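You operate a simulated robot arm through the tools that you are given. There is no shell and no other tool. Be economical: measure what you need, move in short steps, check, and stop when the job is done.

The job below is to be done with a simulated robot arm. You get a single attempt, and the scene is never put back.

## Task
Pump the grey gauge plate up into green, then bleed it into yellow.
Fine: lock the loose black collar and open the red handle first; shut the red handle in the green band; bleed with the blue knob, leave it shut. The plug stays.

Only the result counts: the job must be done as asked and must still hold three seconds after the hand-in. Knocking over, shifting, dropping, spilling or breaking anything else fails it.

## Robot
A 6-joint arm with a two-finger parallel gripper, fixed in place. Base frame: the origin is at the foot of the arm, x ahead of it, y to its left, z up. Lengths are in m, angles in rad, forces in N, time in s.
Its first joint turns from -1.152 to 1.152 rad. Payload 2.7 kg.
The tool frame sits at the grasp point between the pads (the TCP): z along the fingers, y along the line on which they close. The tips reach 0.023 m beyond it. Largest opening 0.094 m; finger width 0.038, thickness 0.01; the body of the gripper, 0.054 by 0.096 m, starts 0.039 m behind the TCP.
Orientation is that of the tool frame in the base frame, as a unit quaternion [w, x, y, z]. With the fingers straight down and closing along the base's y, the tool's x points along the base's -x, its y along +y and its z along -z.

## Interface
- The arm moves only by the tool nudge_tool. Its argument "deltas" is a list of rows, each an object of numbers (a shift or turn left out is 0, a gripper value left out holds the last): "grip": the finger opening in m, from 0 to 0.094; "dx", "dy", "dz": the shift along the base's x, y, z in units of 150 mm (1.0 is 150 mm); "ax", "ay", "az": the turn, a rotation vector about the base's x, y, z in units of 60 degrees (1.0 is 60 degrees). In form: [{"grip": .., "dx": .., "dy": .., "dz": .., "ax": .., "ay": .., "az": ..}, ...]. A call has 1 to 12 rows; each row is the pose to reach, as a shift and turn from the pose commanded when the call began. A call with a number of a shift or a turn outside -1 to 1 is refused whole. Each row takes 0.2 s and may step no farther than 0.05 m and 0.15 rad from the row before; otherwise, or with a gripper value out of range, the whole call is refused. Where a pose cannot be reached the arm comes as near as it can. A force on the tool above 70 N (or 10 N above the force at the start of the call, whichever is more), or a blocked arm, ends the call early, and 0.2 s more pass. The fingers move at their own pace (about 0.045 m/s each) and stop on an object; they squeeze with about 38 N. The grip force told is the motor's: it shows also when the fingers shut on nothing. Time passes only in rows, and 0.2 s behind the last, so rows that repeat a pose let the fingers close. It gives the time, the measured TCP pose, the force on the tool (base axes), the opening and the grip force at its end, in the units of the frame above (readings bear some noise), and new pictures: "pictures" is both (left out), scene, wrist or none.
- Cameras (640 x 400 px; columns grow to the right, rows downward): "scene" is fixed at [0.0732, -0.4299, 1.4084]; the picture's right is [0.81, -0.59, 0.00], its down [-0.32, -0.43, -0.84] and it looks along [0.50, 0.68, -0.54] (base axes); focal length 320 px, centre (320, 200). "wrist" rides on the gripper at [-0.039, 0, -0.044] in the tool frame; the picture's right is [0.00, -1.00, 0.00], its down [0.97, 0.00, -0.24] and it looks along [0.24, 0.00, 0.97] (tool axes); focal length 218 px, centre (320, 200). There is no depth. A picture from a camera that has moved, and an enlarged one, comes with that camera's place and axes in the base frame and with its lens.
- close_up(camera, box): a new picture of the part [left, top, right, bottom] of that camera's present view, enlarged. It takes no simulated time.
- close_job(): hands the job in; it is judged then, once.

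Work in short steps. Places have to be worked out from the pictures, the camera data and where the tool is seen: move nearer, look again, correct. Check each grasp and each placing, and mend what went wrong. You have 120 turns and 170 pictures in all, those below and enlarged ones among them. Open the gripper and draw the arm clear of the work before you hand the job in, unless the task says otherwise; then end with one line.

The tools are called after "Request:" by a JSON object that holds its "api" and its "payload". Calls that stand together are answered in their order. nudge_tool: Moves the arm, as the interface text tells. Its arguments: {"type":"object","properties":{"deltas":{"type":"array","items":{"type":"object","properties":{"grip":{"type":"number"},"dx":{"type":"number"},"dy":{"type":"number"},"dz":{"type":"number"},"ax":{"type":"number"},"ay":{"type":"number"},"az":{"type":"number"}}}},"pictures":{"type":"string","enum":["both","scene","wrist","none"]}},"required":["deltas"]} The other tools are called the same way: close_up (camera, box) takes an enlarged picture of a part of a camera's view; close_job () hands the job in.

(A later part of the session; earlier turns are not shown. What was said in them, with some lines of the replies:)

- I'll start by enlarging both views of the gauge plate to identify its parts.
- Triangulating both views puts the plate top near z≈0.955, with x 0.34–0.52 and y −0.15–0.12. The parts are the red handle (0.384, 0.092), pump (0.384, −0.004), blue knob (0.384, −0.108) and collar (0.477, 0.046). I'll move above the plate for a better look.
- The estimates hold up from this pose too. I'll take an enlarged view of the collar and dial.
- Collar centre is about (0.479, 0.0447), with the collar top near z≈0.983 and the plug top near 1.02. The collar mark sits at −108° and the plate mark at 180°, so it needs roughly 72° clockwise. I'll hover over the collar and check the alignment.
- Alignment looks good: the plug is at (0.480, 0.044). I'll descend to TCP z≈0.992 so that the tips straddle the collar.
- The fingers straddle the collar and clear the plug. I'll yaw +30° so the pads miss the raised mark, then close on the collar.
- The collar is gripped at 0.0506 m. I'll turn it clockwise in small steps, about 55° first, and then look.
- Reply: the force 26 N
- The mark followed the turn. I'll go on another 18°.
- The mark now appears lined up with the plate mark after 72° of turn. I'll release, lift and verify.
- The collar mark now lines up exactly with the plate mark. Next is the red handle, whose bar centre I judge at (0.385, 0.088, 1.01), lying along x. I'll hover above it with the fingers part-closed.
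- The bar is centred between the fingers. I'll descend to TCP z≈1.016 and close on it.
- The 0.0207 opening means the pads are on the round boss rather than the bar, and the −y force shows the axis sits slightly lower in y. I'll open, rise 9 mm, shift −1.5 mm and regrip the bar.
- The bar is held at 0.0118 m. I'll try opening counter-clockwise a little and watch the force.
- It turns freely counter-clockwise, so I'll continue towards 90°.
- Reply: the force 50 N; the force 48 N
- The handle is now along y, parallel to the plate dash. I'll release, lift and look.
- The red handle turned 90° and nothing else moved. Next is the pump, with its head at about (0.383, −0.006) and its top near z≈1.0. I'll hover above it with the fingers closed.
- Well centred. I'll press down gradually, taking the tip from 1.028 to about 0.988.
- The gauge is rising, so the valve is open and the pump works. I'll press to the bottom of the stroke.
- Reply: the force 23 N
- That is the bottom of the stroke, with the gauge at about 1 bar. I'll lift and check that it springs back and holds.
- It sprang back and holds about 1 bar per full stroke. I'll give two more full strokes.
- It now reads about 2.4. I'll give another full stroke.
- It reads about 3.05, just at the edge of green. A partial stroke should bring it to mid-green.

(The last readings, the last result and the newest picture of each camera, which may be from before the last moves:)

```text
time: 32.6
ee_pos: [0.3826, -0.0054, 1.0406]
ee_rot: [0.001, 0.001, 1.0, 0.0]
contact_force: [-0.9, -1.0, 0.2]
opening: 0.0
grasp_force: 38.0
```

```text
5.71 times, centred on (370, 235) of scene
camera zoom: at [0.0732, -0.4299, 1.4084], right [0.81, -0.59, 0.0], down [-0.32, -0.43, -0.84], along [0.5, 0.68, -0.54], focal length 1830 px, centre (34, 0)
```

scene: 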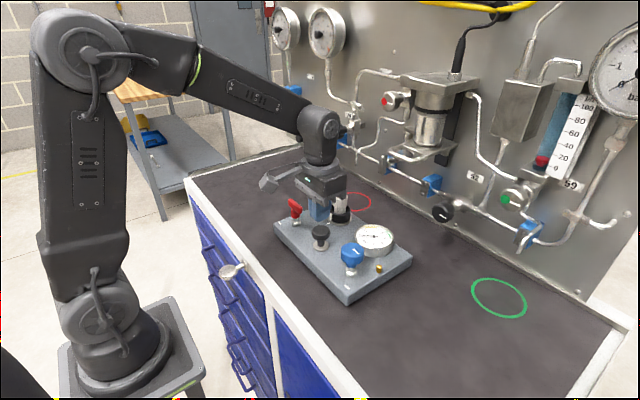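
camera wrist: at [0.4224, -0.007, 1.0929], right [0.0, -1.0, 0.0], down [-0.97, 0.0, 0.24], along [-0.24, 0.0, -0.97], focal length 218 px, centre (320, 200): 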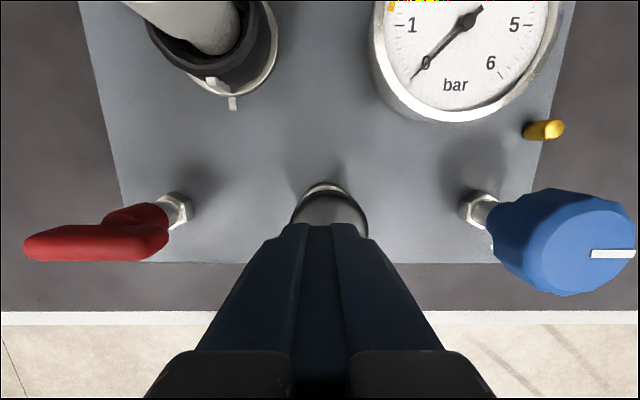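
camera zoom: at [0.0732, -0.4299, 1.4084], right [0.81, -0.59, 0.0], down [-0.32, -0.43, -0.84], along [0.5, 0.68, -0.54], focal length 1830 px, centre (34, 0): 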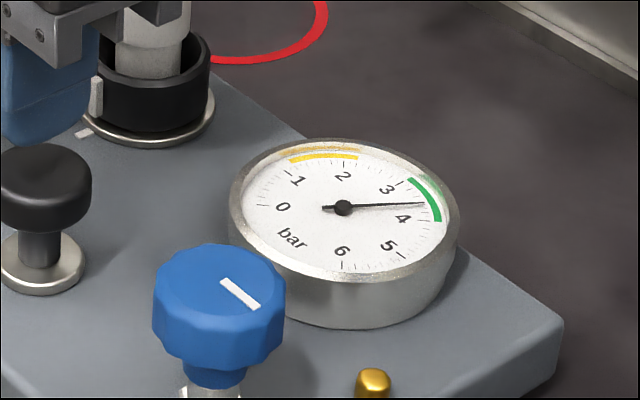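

The needle is at about 3.6, inside green. I'll go back to the red handle to shut it, rising and yawing to +90°.

Request:
{"api": "nudge_tool", "payload": {"deltas": [{"dz": 0.2}, {"dz": 0.37, "az": 0.14}, {"dz": 0.37, "dy": 0.15, "az": 0.28}, {"dz": 0.37, "dy": 0.3, "az": 0.42}, {"dz": 0.37, "dy": 0.45, "az": 0.56}, {"dz": 0.37, "dy": 0.612, "az": 0.7}, {"dz": 0.37, "dy": 0.612, "az": 0.84, "grip": 0.05}, {"dz": 0.37, "dy": 0.612, "az": 0.98, "grip": 0.05}], "pictures": "none"}}

Request:
{"api": "nudge_tool", "payload": {"deltas": [{"az": 0.14}, {"az": 0.28}, {"az": 0.42}, {"az": 0.52}, {"az": 0.52}], "pictures": "wrist"}}

Request:
{"api": "close_up", "payload": {"camera": "scene", "box": [320, 200, 420, 270]}}

```text
time: 34.4
ee_pos: [0.3831, 0.0866, 1.0946]
ee_rot: [0.0, -0.492, 0.87, 0.0]
contact_force: [0.5, -0.9, 0.6]
opening: 0.05
grasp_force: 0.6
```

```text
time: 35.6
ee_pos: [0.3833, 0.0861, 1.0955]
ee_rot: [0.0, 0.707, -0.707, 0.0]
contact_force: [-0.3, -0.5, -0.1]
opening: 0.0499
grasp_force: 0.0
camera wrist: at [0.3839, 0.1241, 1.1384], right [1.0, 0.0, 0.0], down [0.0, -0.97, 0.24], along [0.0, -0.24, -0.97], focal length 218 px, centre (320, 200)
```

wrist: 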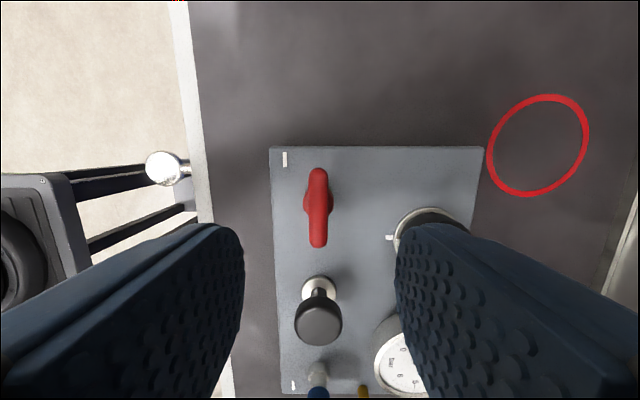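

```text
5.71 times, centred on (370, 235) of scene
camera zoom: at [0.0732, -0.4299, 1.4084], right [0.81, -0.59, 0.0], down [-0.32, -0.43, -0.84], along [0.5, 0.68, -0.54], focal length 1830 px, centre (34, 0)
```

zoom: 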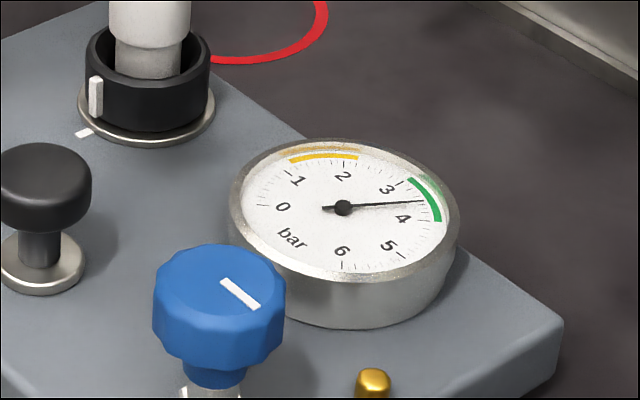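

The bar is in line and the gauge is still in green. I'll descend, grip the bar and turn clockwise.

Request:
{"api": "nudge_tool", "payload": {"deltas": [{"dz": -0.2, "dx": -0.008}, {"dz": -0.4, "dx": -0.008}, {"dz": -0.467, "dx": -0.008}, {"dz": -0.467, "dx": -0.008, "grip": 0.0}, {"dz": -0.467, "dx": -0.008, "grip": 0.0}, {"dz": -0.467, "dx": -0.008, "grip": 0.0}, {"dz": -0.467, "dx": -0.008, "grip": 0.0}], "pictures": "none"}}

Request:
{"api": "nudge_tool", "payload": {"deltas": [{"az": -0.1}, {"az": -0.22}, {"az": -0.34}, {"az": -0.46}, {"az": -0.58}, {"az": -0.7}, {"az": -0.82}, {"az": -0.94}, {"az": -1.0}], "pictures": "none"}}

Request:
{"api": "close_up", "payload": {"camera": "scene", "box": [260, 180, 420, 310]}}

```text
time: 37.2
ee_pos: [0.3815, 0.0862, 1.0246]
ee_rot: [0.0, 0.707, -0.707, 0.0]
contact_force: [-6.7, 0.8, -0.2]
opening: 0.0117
grasp_force: 37.5
```

```text
time: 39.2
ee_pos: [0.3802, 0.0866, 1.0252]
ee_rot: [0.0, -0.257, 0.966, 0.001]
contact_force: [-11.3, 4.3, 0.4]
opening: 0.0115
grasp_force: 37.9
```

```text
3.08 times, centred on (340, 245) of scene
camera zoom: at [0.073, -0.4297, 1.4084], right [0.81, -0.59, 0.0], down [-0.32, -0.43, -0.84], along [0.5, 0.68, -0.54], focal length 985 px, centre (258, 62)
```

zoom: 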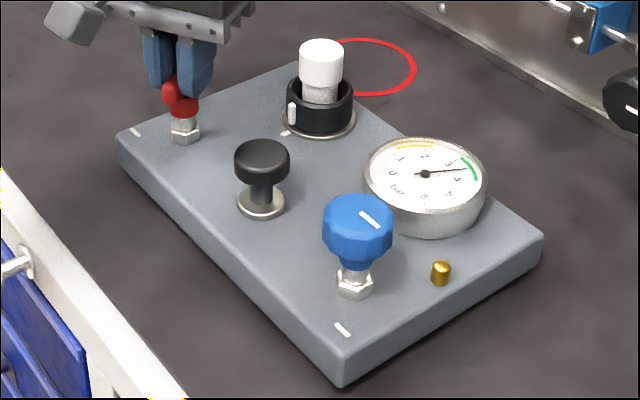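

The needle is still in green, so I'll finish the last 30° of shutting.

Request:
{"api": "nudge_tool", "payload": {"deltas": [{"az": -0.12}, {"az": -0.24}, {"az": -0.36}, {"az": -0.5}, {"az": -0.51}], "pictures": "wrist"}}

Request:
{"api": "close_up", "payload": {"camera": "scene", "box": [260, 180, 420, 310]}}

```text
time: 40.4
ee_pos: [0.3811, 0.0871, 1.0236]
ee_rot: [-0.001, 0.004, 1.0, -0.001]
contact_force: [-11.9, 16.6, 0.2]
opening: 0.0118
grasp_force: 37.9
camera wrist: at [0.4213, 0.0858, 1.0676], right [-0.01, -1.0, 0.0], down [-0.97, 0.01, 0.24], along [-0.24, 0.0, -0.97], focal length 218 px, centre (320, 200)
```

wrist: 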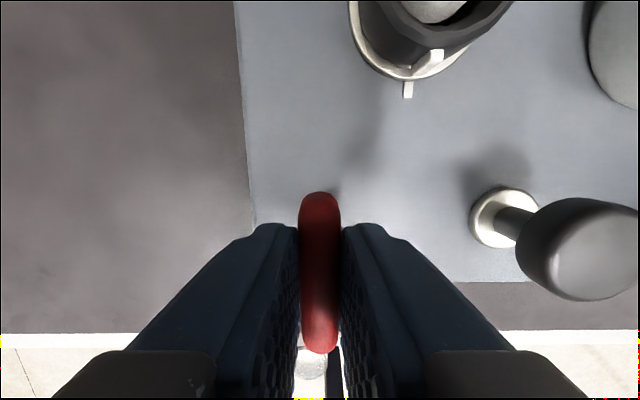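

```text
3.08 times, centred on (340, 245) of scene
camera zoom: at [0.0731, -0.4293, 1.4086], right [0.81, -0.59, 0.0], down [-0.32, -0.44, -0.84], along [0.5, 0.68, -0.54], focal length 985 px, centre (258, 62)
```

zoom: 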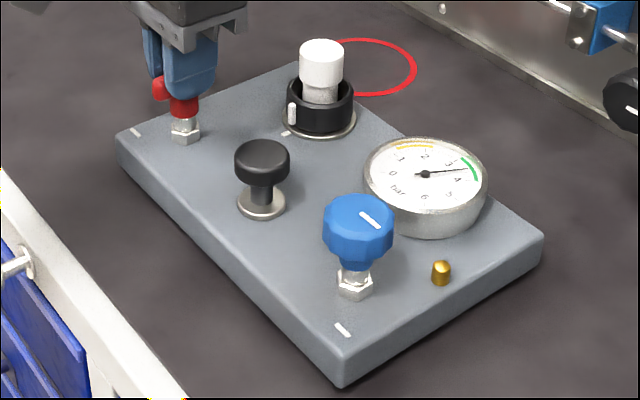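

The red handle is back along x and shut, with the gauge at about 3.4 in green. I'll release, rise, and move to the blue knob near (0.384, −0.110), top z≈1.01.

Request:
{"api": "nudge_tool", "payload": {"deltas": [{"grip": 0.05}, {"grip": 0.05}, {"dz": 0.25}, {"dz": 0.5}, {"dz": 0.5, "dy": -0.3}, {"dz": 0.5, "dy": -0.6}, {"dz": 0.5, "dy": -0.8, "grip": 0.094}, {"dz": 0.5, "dy": -1.0, "grip": 0.094}], "pictures": "none"}}

Request:
{"api": "nudge_tool", "payload": {"deltas": [{"dy": -0.15, "dx": 0.008}, {"dy": -0.3, "dx": 0.008}, {"dy": -0.3, "dx": 0.008}]}}

Request:
{"api": "close_up", "payload": {"camera": "scene", "box": [260, 180, 420, 310]}}

```text
time: 42.2
ee_pos: [0.3821, -0.0637, 1.0977]
ee_rot: [0.0, 0.005, 1.0, 0.001]
contact_force: [-0.1, -0.1, -0.2]
opening: 0.0939
grasp_force: 0.0
```

```text
time: 43.0
ee_pos: [0.3837, -0.1103, 1.0991]
ee_rot: [0.0, 0.005, 1.0, 0.0]
contact_force: [0.6, -0.2, 0.3]
opening: 0.094
grasp_force: 0.1
camera wrist: at [0.4231, -0.1113, 1.1423], right [-0.01, -1.0, 0.0], down [-0.97, 0.01, 0.24], along [-0.24, 0.0, -0.97], focal length 218 px, centre (320, 200)
```

scene: 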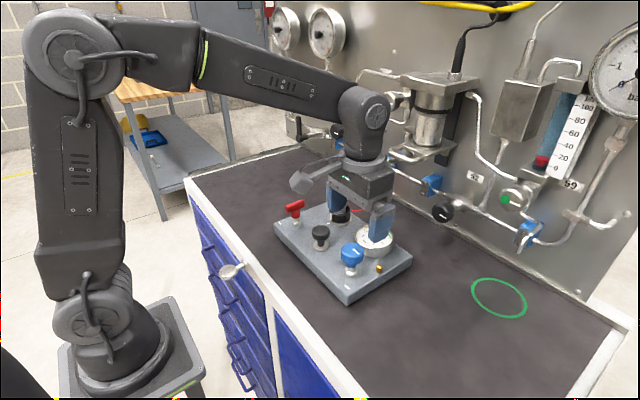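
wrist: 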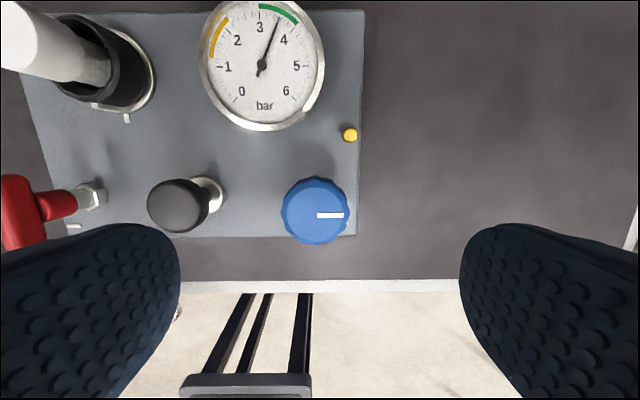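

```text
3.08 times, centred on (340, 245) of scene
camera zoom: at [0.0732, -0.4299, 1.4084], right [0.81, -0.59, 0.0], down [-0.32, -0.43, -0.84], along [0.5, 0.68, -0.54], focal length 985 px, centre (258, 62)
```

zoom: 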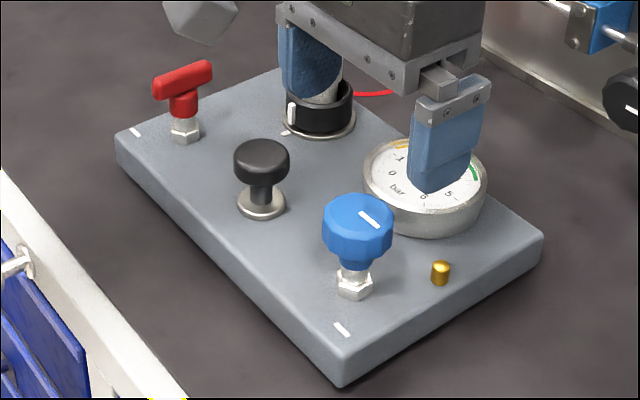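

The gauge is holding at about 3.45. The knob is at (0.383, −0.108) with a diameter near 43 mm. I'll descend and grip it.

Request:
{"api": "nudge_tool", "payload": {"deltas": [{"dz": -0.2, "dy": 0.012}, {"dz": -0.4, "dy": 0.012}, {"dz": -0.6, "dy": 0.012}, {"dz": -0.6, "dy": 0.012}], "pictures": "wrist"}}

Request:
{"api": "close_up", "payload": {"camera": "scene", "box": [260, 180, 420, 310]}}

```text
time: 44.0
ee_pos: [0.3811, -0.107, 1.0104]
ee_rot: [0.0, 0.005, 1.0, 0.0]
contact_force: [0.2, 1.0, -0.3]
opening: 0.0941
grasp_force: 0.1
camera wrist: at [0.4208, -0.1086, 1.0529], right [-0.01, -1.0, 0.0], down [-0.97, 0.01, 0.24], along [-0.24, 0.0, -0.97], focal length 218 px, centre (320, 200)
```

wrist: 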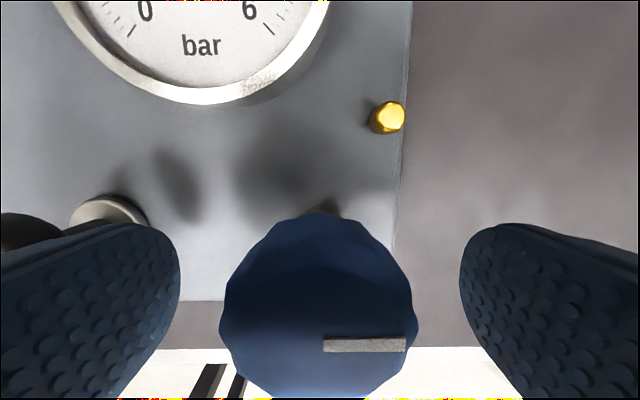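

```text
3.08 times, centred on (340, 245) of scene
camera zoom: at [0.0732, -0.4299, 1.4084], right [0.81, -0.59, 0.0], down [-0.32, -0.43, -0.84], along [0.5, 0.68, -0.54], focal length 985 px, centre (258, 62)
```

zoom: 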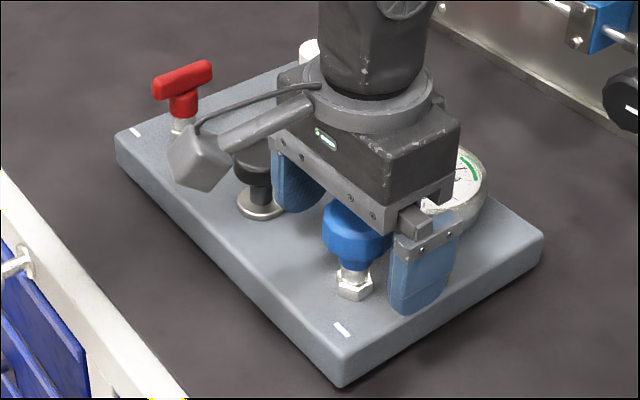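

I'll pre-yaw −36°, which slims the gripper's outline as seen by the scene camera so the gauge may stay visible. Then I'll grip the knob.

Request:
{"api": "nudge_tool", "payload": {"deltas": [{"az": -0.14}, {"az": -0.28}, {"az": -0.42}, {"az": -0.56}, {"az": -0.6}, {"az": -0.6, "grip": 0.02}, {"az": -0.6, "grip": 0.02}, {"az": -0.6, "grip": 0.02}, {"az": -0.6, "grip": 0.02}, {"az": -0.6, "grip": 0.02}], "pictures": "wrist"}}

Request:
{"api": "close_up", "payload": {"camera": "scene", "box": [260, 180, 420, 310]}}

```text
time: 46.2
ee_pos: [0.3821, -0.1076, 1.0093]
ee_rot: [0.0, 0.314, 0.949, -0.001]
contact_force: [-1.1, -2.0, -1.0]
opening: 0.0413
grasp_force: 38.2
camera wrist: at [0.4146, -0.1315, 1.0536], right [-0.6, -0.8, 0.0], down [-0.78, 0.58, 0.24], along [-0.19, 0.14, -0.97], focal length 218 px, centre (320, 200)
```

wrist: 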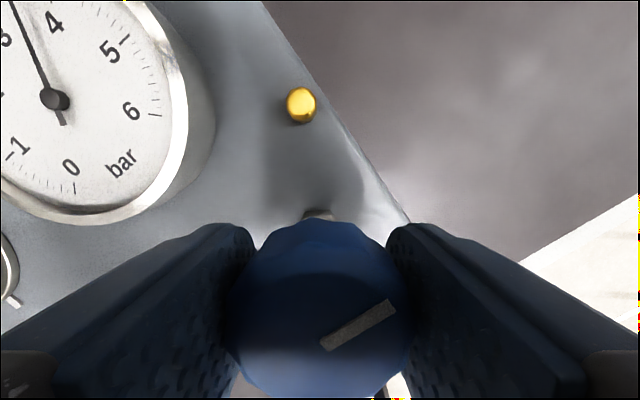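

```text
3.08 times, centred on (340, 245) of scene
camera zoom: at [0.0732, -0.4299, 1.4084], right [0.81, -0.59, 0.0], down [-0.32, -0.43, -0.84], along [0.5, 0.68, -0.54], focal length 985 px, centre (258, 62)
```

zoom: 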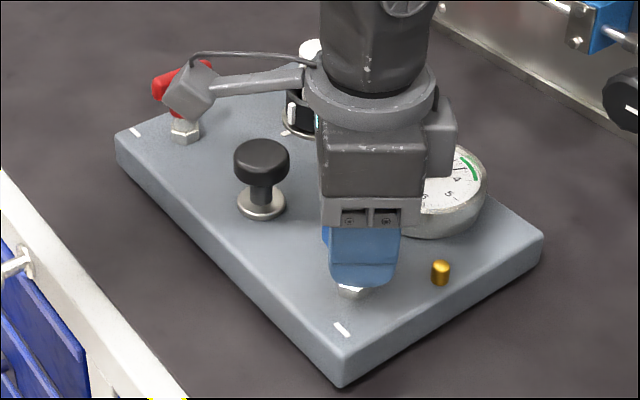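

The knob is held at 0.0413 m and the wrist view shows the needle at about 3.4. I'll turn counter-clockwise 10° and watch.

Request:
{"api": "nudge_tool", "payload": {"deltas": [{"az": 0.08}, {"az": 0.17}], "pictures": "wrist"}}

```text
time: 46.8
ee_pos: [0.383, -0.107, 1.0116]
ee_rot: [0.0, 0.228, 0.974, 0.0]
contact_force: [-5.0, 1.4, 6.7]
opening: 0.0413
grasp_force: 37.8
camera wrist: at [0.4183, -0.1254, 1.0536], right [-0.44, -0.9, 0.0], down [-0.87, 0.43, 0.24], along [-0.21, 0.11, -0.97], focal length 218 px, centre (320, 200)
```

wrist: 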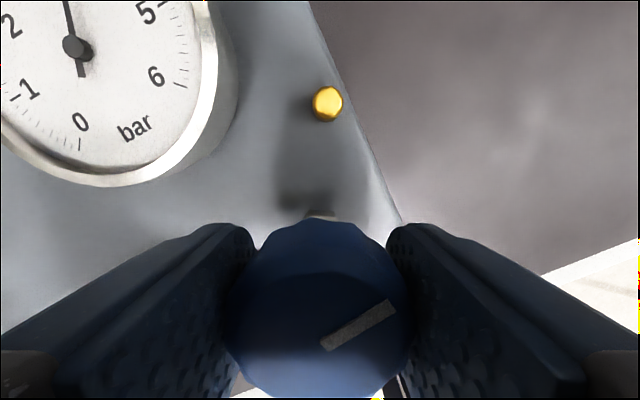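

The knob turned with the grip and the needle barely moved. I'll hold to see whether it is bleeding.

Request:
{"api": "nudge_tool", "payload": {"deltas": [{"az": 0}, {"az": 0}, {"az": 0}], "pictures": "wrist"}}

```text
time: 47.6
ee_pos: [0.3835, -0.1084, 1.011]
ee_rot: [0.0, 0.228, 0.974, 0.0]
contact_force: [-7.2, 3.6, 12.8]
opening: 0.0415
grasp_force: 38.0
camera wrist: at [0.4183, -0.1255, 1.0536], right [-0.44, -0.9, 0.0], down [-0.87, 0.43, 0.24], along [-0.21, 0.11, -0.97], focal length 218 px, centre (320, 200)
```

wrist: 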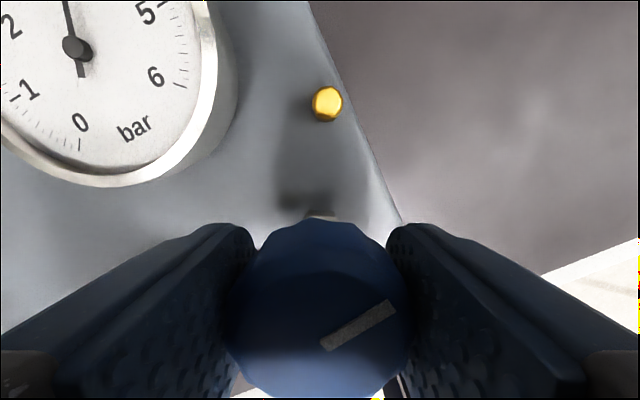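

It's unchanged, so not bleeding yet. I'll turn another 10°.

Request:
{"api": "nudge_tool", "payload": {"deltas": [{"az": 0.08}, {"az": 0.17}, {"az": 0.17}], "pictures": "wrist"}}

Request:
{"api": "close_up", "payload": {"camera": "scene", "box": [340, 200, 420, 260]}}

```text
time: 48.4
ee_pos: [0.3824, -0.107, 1.0104]
ee_rot: [-0.001, 0.141, 0.99, -0.001]
contact_force: [-12.6, -2.6, 16.0]
opening: 0.0417
grasp_force: 38.1
camera wrist: at [0.4209, -0.1188, 1.0535], right [-0.28, -0.96, 0.0], down [-0.93, 0.27, 0.24], along [-0.23, 0.07, -0.97], focal length 218 px, centre (320, 200)
```

wrist: 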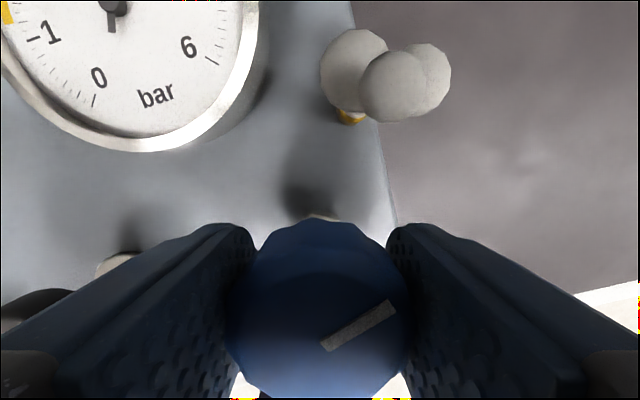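

```text
6.67 times, centred on (380, 230) of scene
camera zoom: at [0.0727, -0.4299, 1.4084], right [0.81, -0.59, 0.0], down [-0.32, -0.43, -0.84], along [0.5, 0.68, -0.54], focal length 2135 px, centre (-80, 0)
```

zoom: 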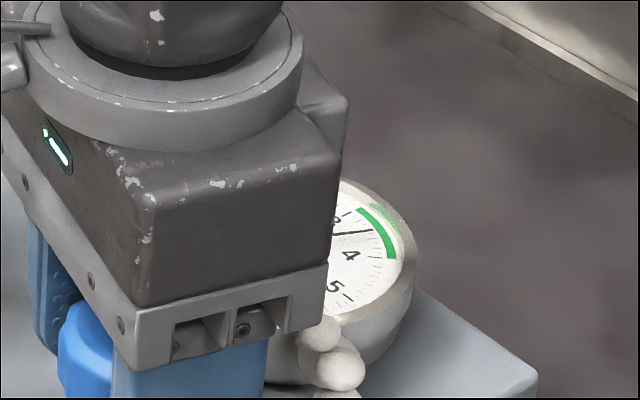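

Vapour at the brass nozzle shows it's bleeding. I'll hold 0.4 s, then close back 10° and read the gauge.

Request:
{"api": "nudge_tool", "payload": {"deltas": [{"az": 0}, {"az": 0}, {"az": -0.1}, {"az": -0.2}, {"az": -0.34}], "pictures": "wrist"}}

```text
time: 49.6
ee_pos: [0.3826, -0.1075, 1.0106]
ee_rot: [0.001, 0.315, 0.949, -0.001]
contact_force: [-9.2, -13.3, 9.0]
opening: 0.0412
grasp_force: 37.4
camera wrist: at [0.4147, -0.1315, 1.0535], right [-0.6, -0.8, 0.0], down [-0.78, 0.58, 0.24], along [-0.19, 0.14, -0.97], focal length 218 px, centre (320, 200)
```

wrist: 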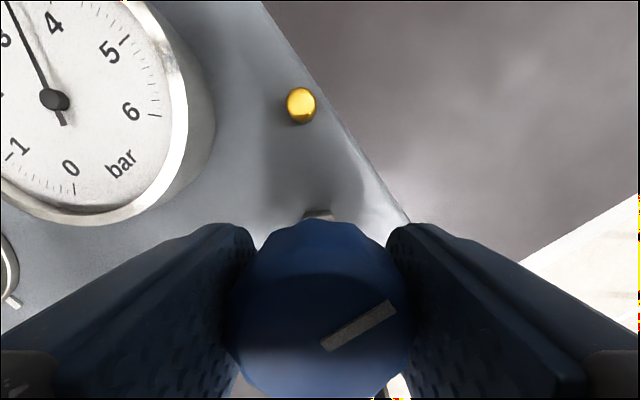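

The needle dropped about 0.1, to 3.25, so the rate is slow. I'll open to 30°, hold 0.8 s, close and read.

Request:
{"api": "nudge_tool", "payload": {"deltas": [{"az": 0.14}, {"az": 0.28}, {"az": 0.42}, {"az": 0.5}, {"az": 0.5}, {"az": 0.5}, {"az": 0.5}, {"az": 0.38}, {"az": 0.25}, {"az": 0.12}, {"az": 0.0}], "pictures": "wrist"}}

```text
time: 52.0
ee_pos: [0.3827, -0.1077, 1.0106]
ee_rot: [0.0, 0.315, 0.949, 0.0]
contact_force: [-11.2, -13.4, 7.3]
opening: 0.0413
grasp_force: 38.5
camera wrist: at [0.4147, -0.1315, 1.0534], right [-0.6, -0.8, 0.0], down [-0.78, 0.58, 0.24], along [-0.19, 0.14, -0.97], focal length 218 px, centre (320, 200)
```

wrist: 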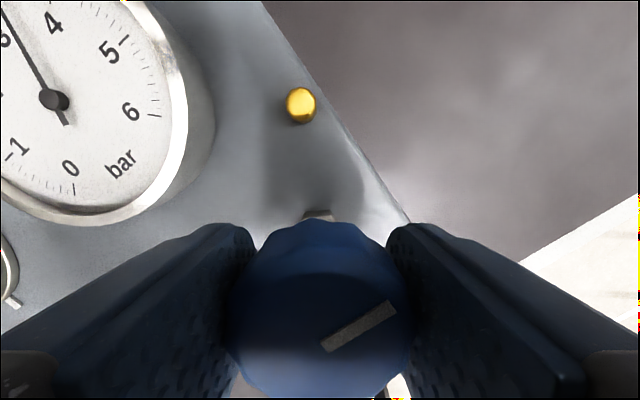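

It's now at about 3.05. I'll open wider to 50° and back, then read.

Request:
{"api": "nudge_tool", "payload": {"deltas": [{"az": 0.14}, {"az": 0.28}, {"az": 0.42}, {"az": 0.56}, {"az": 0.7}, {"az": 0.84}], "pictures": "none"}}

Request:
{"api": "nudge_tool", "payload": {"deltas": [{"az": -0.14}, {"az": -0.28}, {"az": -0.42}, {"az": -0.56}, {"az": -0.7}, {"az": -0.84}], "pictures": "wrist"}}

```text
time: 53.4
ee_pos: [0.3817, -0.1068, 1.0109]
ee_rot: [-0.001, -0.121, 0.993, 0.0]
contact_force: [-21.3, -6.4, 17.5]
opening: 0.0412
grasp_force: 37.9
```

```text
time: 54.8
ee_pos: [0.3824, -0.1071, 1.0112]
ee_rot: [0.0, 0.314, 0.949, 0.0]
contact_force: [-16.1, -7.2, 19.4]
opening: 0.0414
grasp_force: 38.0
camera wrist: at [0.4148, -0.1316, 1.0533], right [-0.6, -0.8, 0.0], down [-0.78, 0.58, 0.24], along [-0.19, 0.14, -0.97], focal length 218 px, centre (320, 200)
```

wrist: 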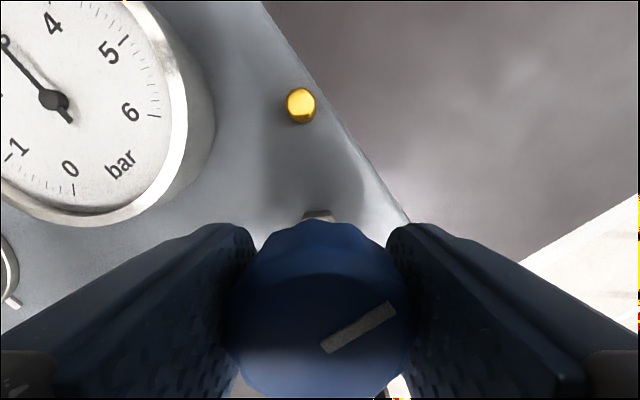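

It's now at about 2.75. I'll open to 50°, hold 1.2 s and close.

Request:
{"api": "nudge_tool", "payload": {"deltas": [{"az": 0.14}, {"az": 0.28}, {"az": 0.42}, {"az": 0.56}, {"az": 0.7}, {"az": 0.84}, {"az": 0.84}, {"az": 0.84}, {"az": 0.84}, {"az": 0.84}, {"az": 0.84}, {"az": 0.84}], "pictures": "none"}}

Request:
{"api": "nudge_tool", "payload": {"deltas": [{"az": -0.14}, {"az": -0.28}, {"az": -0.42}, {"az": -0.56}, {"az": -0.7}, {"az": -0.84}], "pictures": "wrist"}}

```text
time: 57.4
ee_pos: [0.3825, -0.1073, 1.0103]
ee_rot: [0.0, -0.12, 0.993, 0.0]
contact_force: [-1.9, -3.0, 1.5]
opening: 0.0415
grasp_force: 38.0
```

```text
time: 58.8
ee_pos: [0.3838, -0.1074, 1.0109]
ee_rot: [0.0, 0.315, 0.949, 0.0]
contact_force: [-3.8, -4.3, 1.6]
opening: 0.0415
grasp_force: 37.7
camera wrist: at [0.4148, -0.1317, 1.0532], right [-0.6, -0.8, 0.0], down [-0.78, 0.58, 0.24], along [-0.19, 0.14, -0.97], focal length 218 px, centre (320, 200)
```

wrist: 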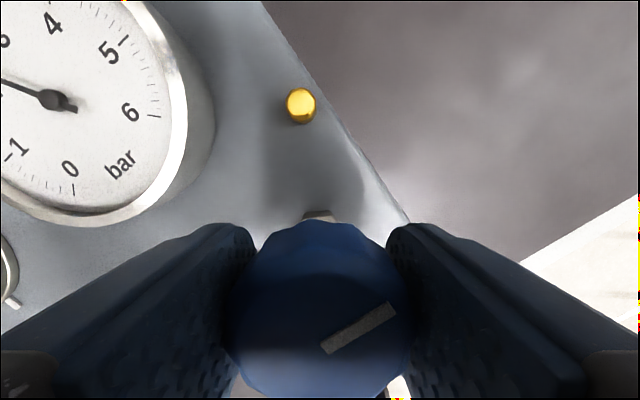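

It reads about 2.4, a drop of 0.6 from that cycle. I'll repeat with slightly more hold.

Request:
{"api": "nudge_tool", "payload": {"deltas": [{"az": 0.14}, {"az": 0.28}, {"az": 0.42}, {"az": 0.56}, {"az": 0.7}, {"az": 0.84}, {"az": 0.84}, {"az": 0.84}, {"az": 0.84}, {"az": 0.84}, {"az": 0.84}, {"az": 0.84}], "pictures": "none"}}

Request:
{"api": "nudge_tool", "payload": {"deltas": [{"az": 0.0}, {"az": -0.14}, {"az": -0.28}, {"az": -0.42}, {"az": -0.56}, {"az": -0.7}, {"az": -0.84}], "pictures": "wrist"}}

```text
time: 61.4
ee_pos: [0.3819, -0.1064, 1.01]
ee_rot: [-0.001, -0.121, 0.993, 0.0]
contact_force: [-8.4, 8.7, 13.0]
opening: 0.0415
grasp_force: 38.0
```

```text
time: 63.0
ee_pos: [0.3827, -0.108, 1.0105]
ee_rot: [0.001, 0.316, 0.949, -0.001]
contact_force: [-10.3, -2.8, 8.1]
opening: 0.0412
grasp_force: 38.2
camera wrist: at [0.4149, -0.1317, 1.0531], right [-0.6, -0.8, 0.0], down [-0.78, 0.58, 0.24], along [-0.19, 0.14, -0.97], focal length 218 px, centre (320, 200)
```

wrist: 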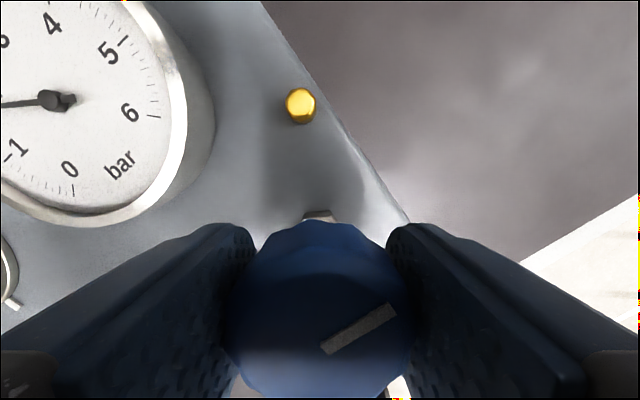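

It reads about 1.85, already near yellow. One short cycle should bring it to mid-yellow, about 1.6.

Request:
{"api": "nudge_tool", "payload": {"deltas": [{"az": 0.14}, {"az": 0.28}, {"az": 0.42}, {"az": 0.56}, {"az": 0.68}, {"az": 0.68}, {"az": 0.56}, {"az": 0.42}, {"az": 0.28}, {"az": 0.14}, {"az": 0.0}, {"az": 0.0}], "pictures": "wrist"}}

```text
time: 65.6
ee_pos: [0.3835, -0.1071, 1.0101]
ee_rot: [-0.001, 0.315, 0.949, 0.0]
contact_force: [-6.5, -6.6, 0.0]
opening: 0.0414
grasp_force: 37.6
camera wrist: at [0.415, -0.1317, 1.0531], right [-0.6, -0.8, 0.0], down [-0.78, 0.58, 0.24], along [-0.19, 0.14, -0.97], focal length 218 px, centre (320, 200)
```

wrist: 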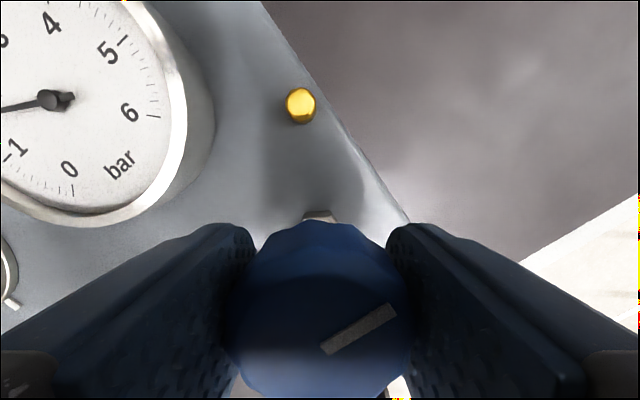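

It's at about 1.75 and the knob is back at its shut angle. I'll release, lift and read the gauge accurately.

Request:
{"api": "nudge_tool", "payload": {"deltas": [{"grip": 0.094}, {"grip": 0.094}, {"grip": 0.094}, {"dz": 0.2}, {"dz": 0.5, "az": 0.1}, {"dz": 0.6, "az": 0.24}, {"dz": 0.6, "az": 0.38}, {"dz": 0.6, "az": 0.5}, {"dz": 0.6, "az": 0.6}, {"dz": 0.6, "az": 0.6}], "pictures": "wrist"}}

Request:
{"api": "close_up", "payload": {"camera": "wrist", "box": [190, 0, 370, 130]}}

```text
time: 67.8
ee_pos: [0.3821, -0.1073, 1.1012]
ee_rot: [0.0, 0.004, 1.0, 0.001]
contact_force: [-0.9, 0.3, -0.2]
opening: 0.094
grasp_force: 0.1
camera wrist: at [0.423, -0.1084, 1.1435], right [-0.01, -1.0, 0.0], down [-0.97, 0.01, 0.24], along [-0.24, 0.0, -0.97], focal length 218 px, centre (320, 200)
```

wrist: 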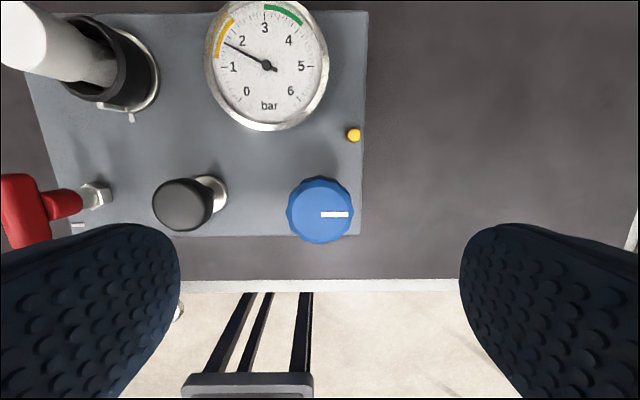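

```text
3.08 times, centred on (280, 65) of wrist
camera zoom: at [0.423, -0.1084, 1.1435], right [-0.01, -1.0, 0.0], down [-0.97, 0.01, 0.24], along [-0.24, 0.0, -0.97], focal length 672 px, centre (443, 615)
```

zoom: 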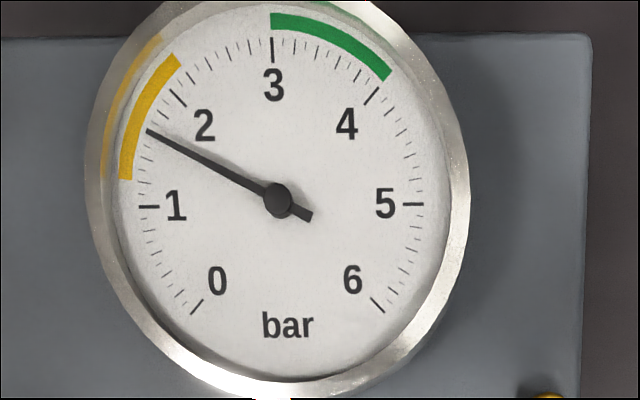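

It reads about 1.65, squarely in yellow, and the blue mark points as it did at the start. I'll draw clear, wait, and confirm that it holds.

Request:
{"api": "nudge_tool", "payload": {"deltas": [{"dz": 0.3}, {"dz": 0.6}, {"dz": 0.8, "dx": 0.1}, {"dz": 0.8, "dx": 0.2, "dy": 0.2}, {"dz": 0.8, "dx": 0.3, "dy": 0.4}, {"dz": 0.8, "dx": 0.3, "dy": 0.5}, {"dz": 0.8, "dx": 0.3, "dy": 0.5}, {"dz": 0.8, "dx": 0.3, "dy": 0.5}, {"dz": 0.8, "dx": 0.3, "dy": 0.5}, {"dz": 0.8, "dx": 0.3, "dy": 0.5}, {"dz": 0.8, "dx": 0.3, "dy": 0.5}, {"dz": 0.8, "dx": 0.3, "dy": 0.5}]}}

Request:
{"api": "close_up", "payload": {"camera": "scene", "box": [260, 180, 420, 310]}}

Request:
{"api": "close_up", "payload": {"camera": "wrist", "box": [220, 60, 440, 220]}}

```text
time: 70.4
ee_pos: [0.4283, -0.0306, 1.2202]
ee_rot: [0.0, 0.006, 1.0, -0.001]
contact_force: [-0.5, -0.2, 0.7]
opening: 0.0939
grasp_force: 0.2
camera wrist: at [0.4687, -0.0328, 1.2626], right [-0.01, -1.0, 0.0], down [-0.97, 0.01, 0.24], along [-0.24, 0.0, -0.97], focal length 218 px, centre (320, 200)
```

scene: 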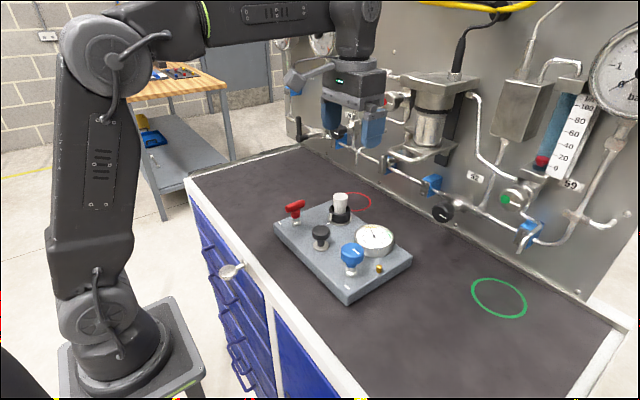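
wrist: 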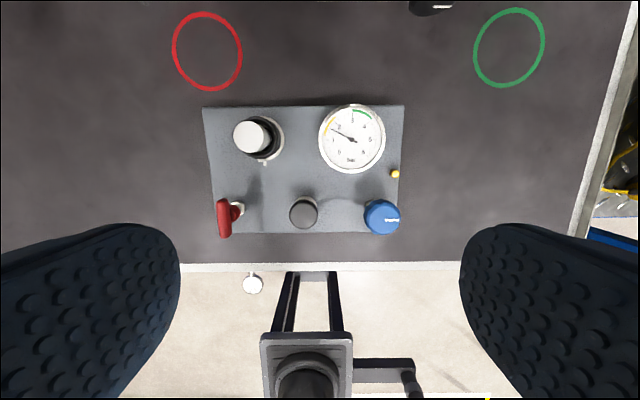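

```text
3.08 times, centred on (340, 245) of scene
camera zoom: at [0.0732, -0.4299, 1.4084], right [0.81, -0.59, 0.0], down [-0.32, -0.43, -0.84], along [0.5, 0.68, -0.54], focal length 985 px, centre (258, 62)
```

zoom: 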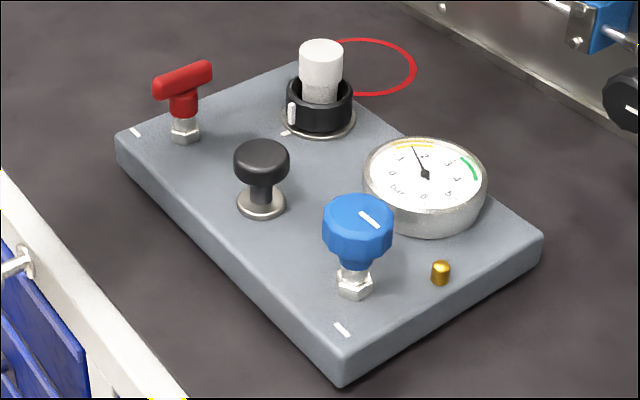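

```text
2.50 times, centred on (330, 140) of wrist
camera zoom: at [0.4687, -0.0328, 1.2626], right [-0.01, -1.0, 0.0], down [-0.97, 0.01, 0.24], along [-0.24, 0.0, -0.97], focal length 546 px, centre (295, 350)
```

zoom: 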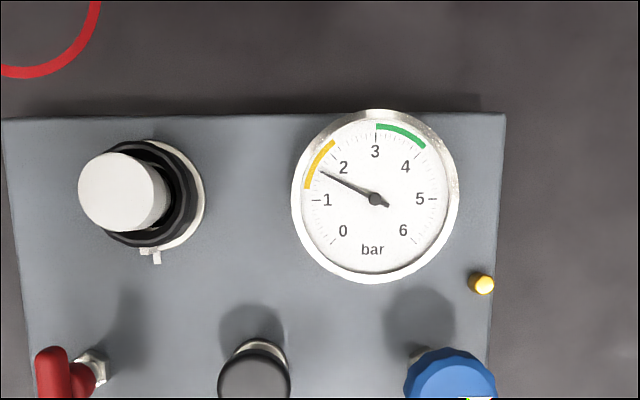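

The needle is steady at about 1.65 in yellow. The red handle and blue knob are shut, the collar is locked, the plug is in place and the arm is clear. I'll hand in.

Request:
{"api": "close_job", "payload": {}}

```text
The job is handed in.
```

The job is handed in: the collar is locked, the red handle was opened, the plate was pumped into green and the handle shut there (about 3.4 bar). It was then bled to about 1.65 bar in yellow, where it held steady, with the blue knob shut and the plug in place.
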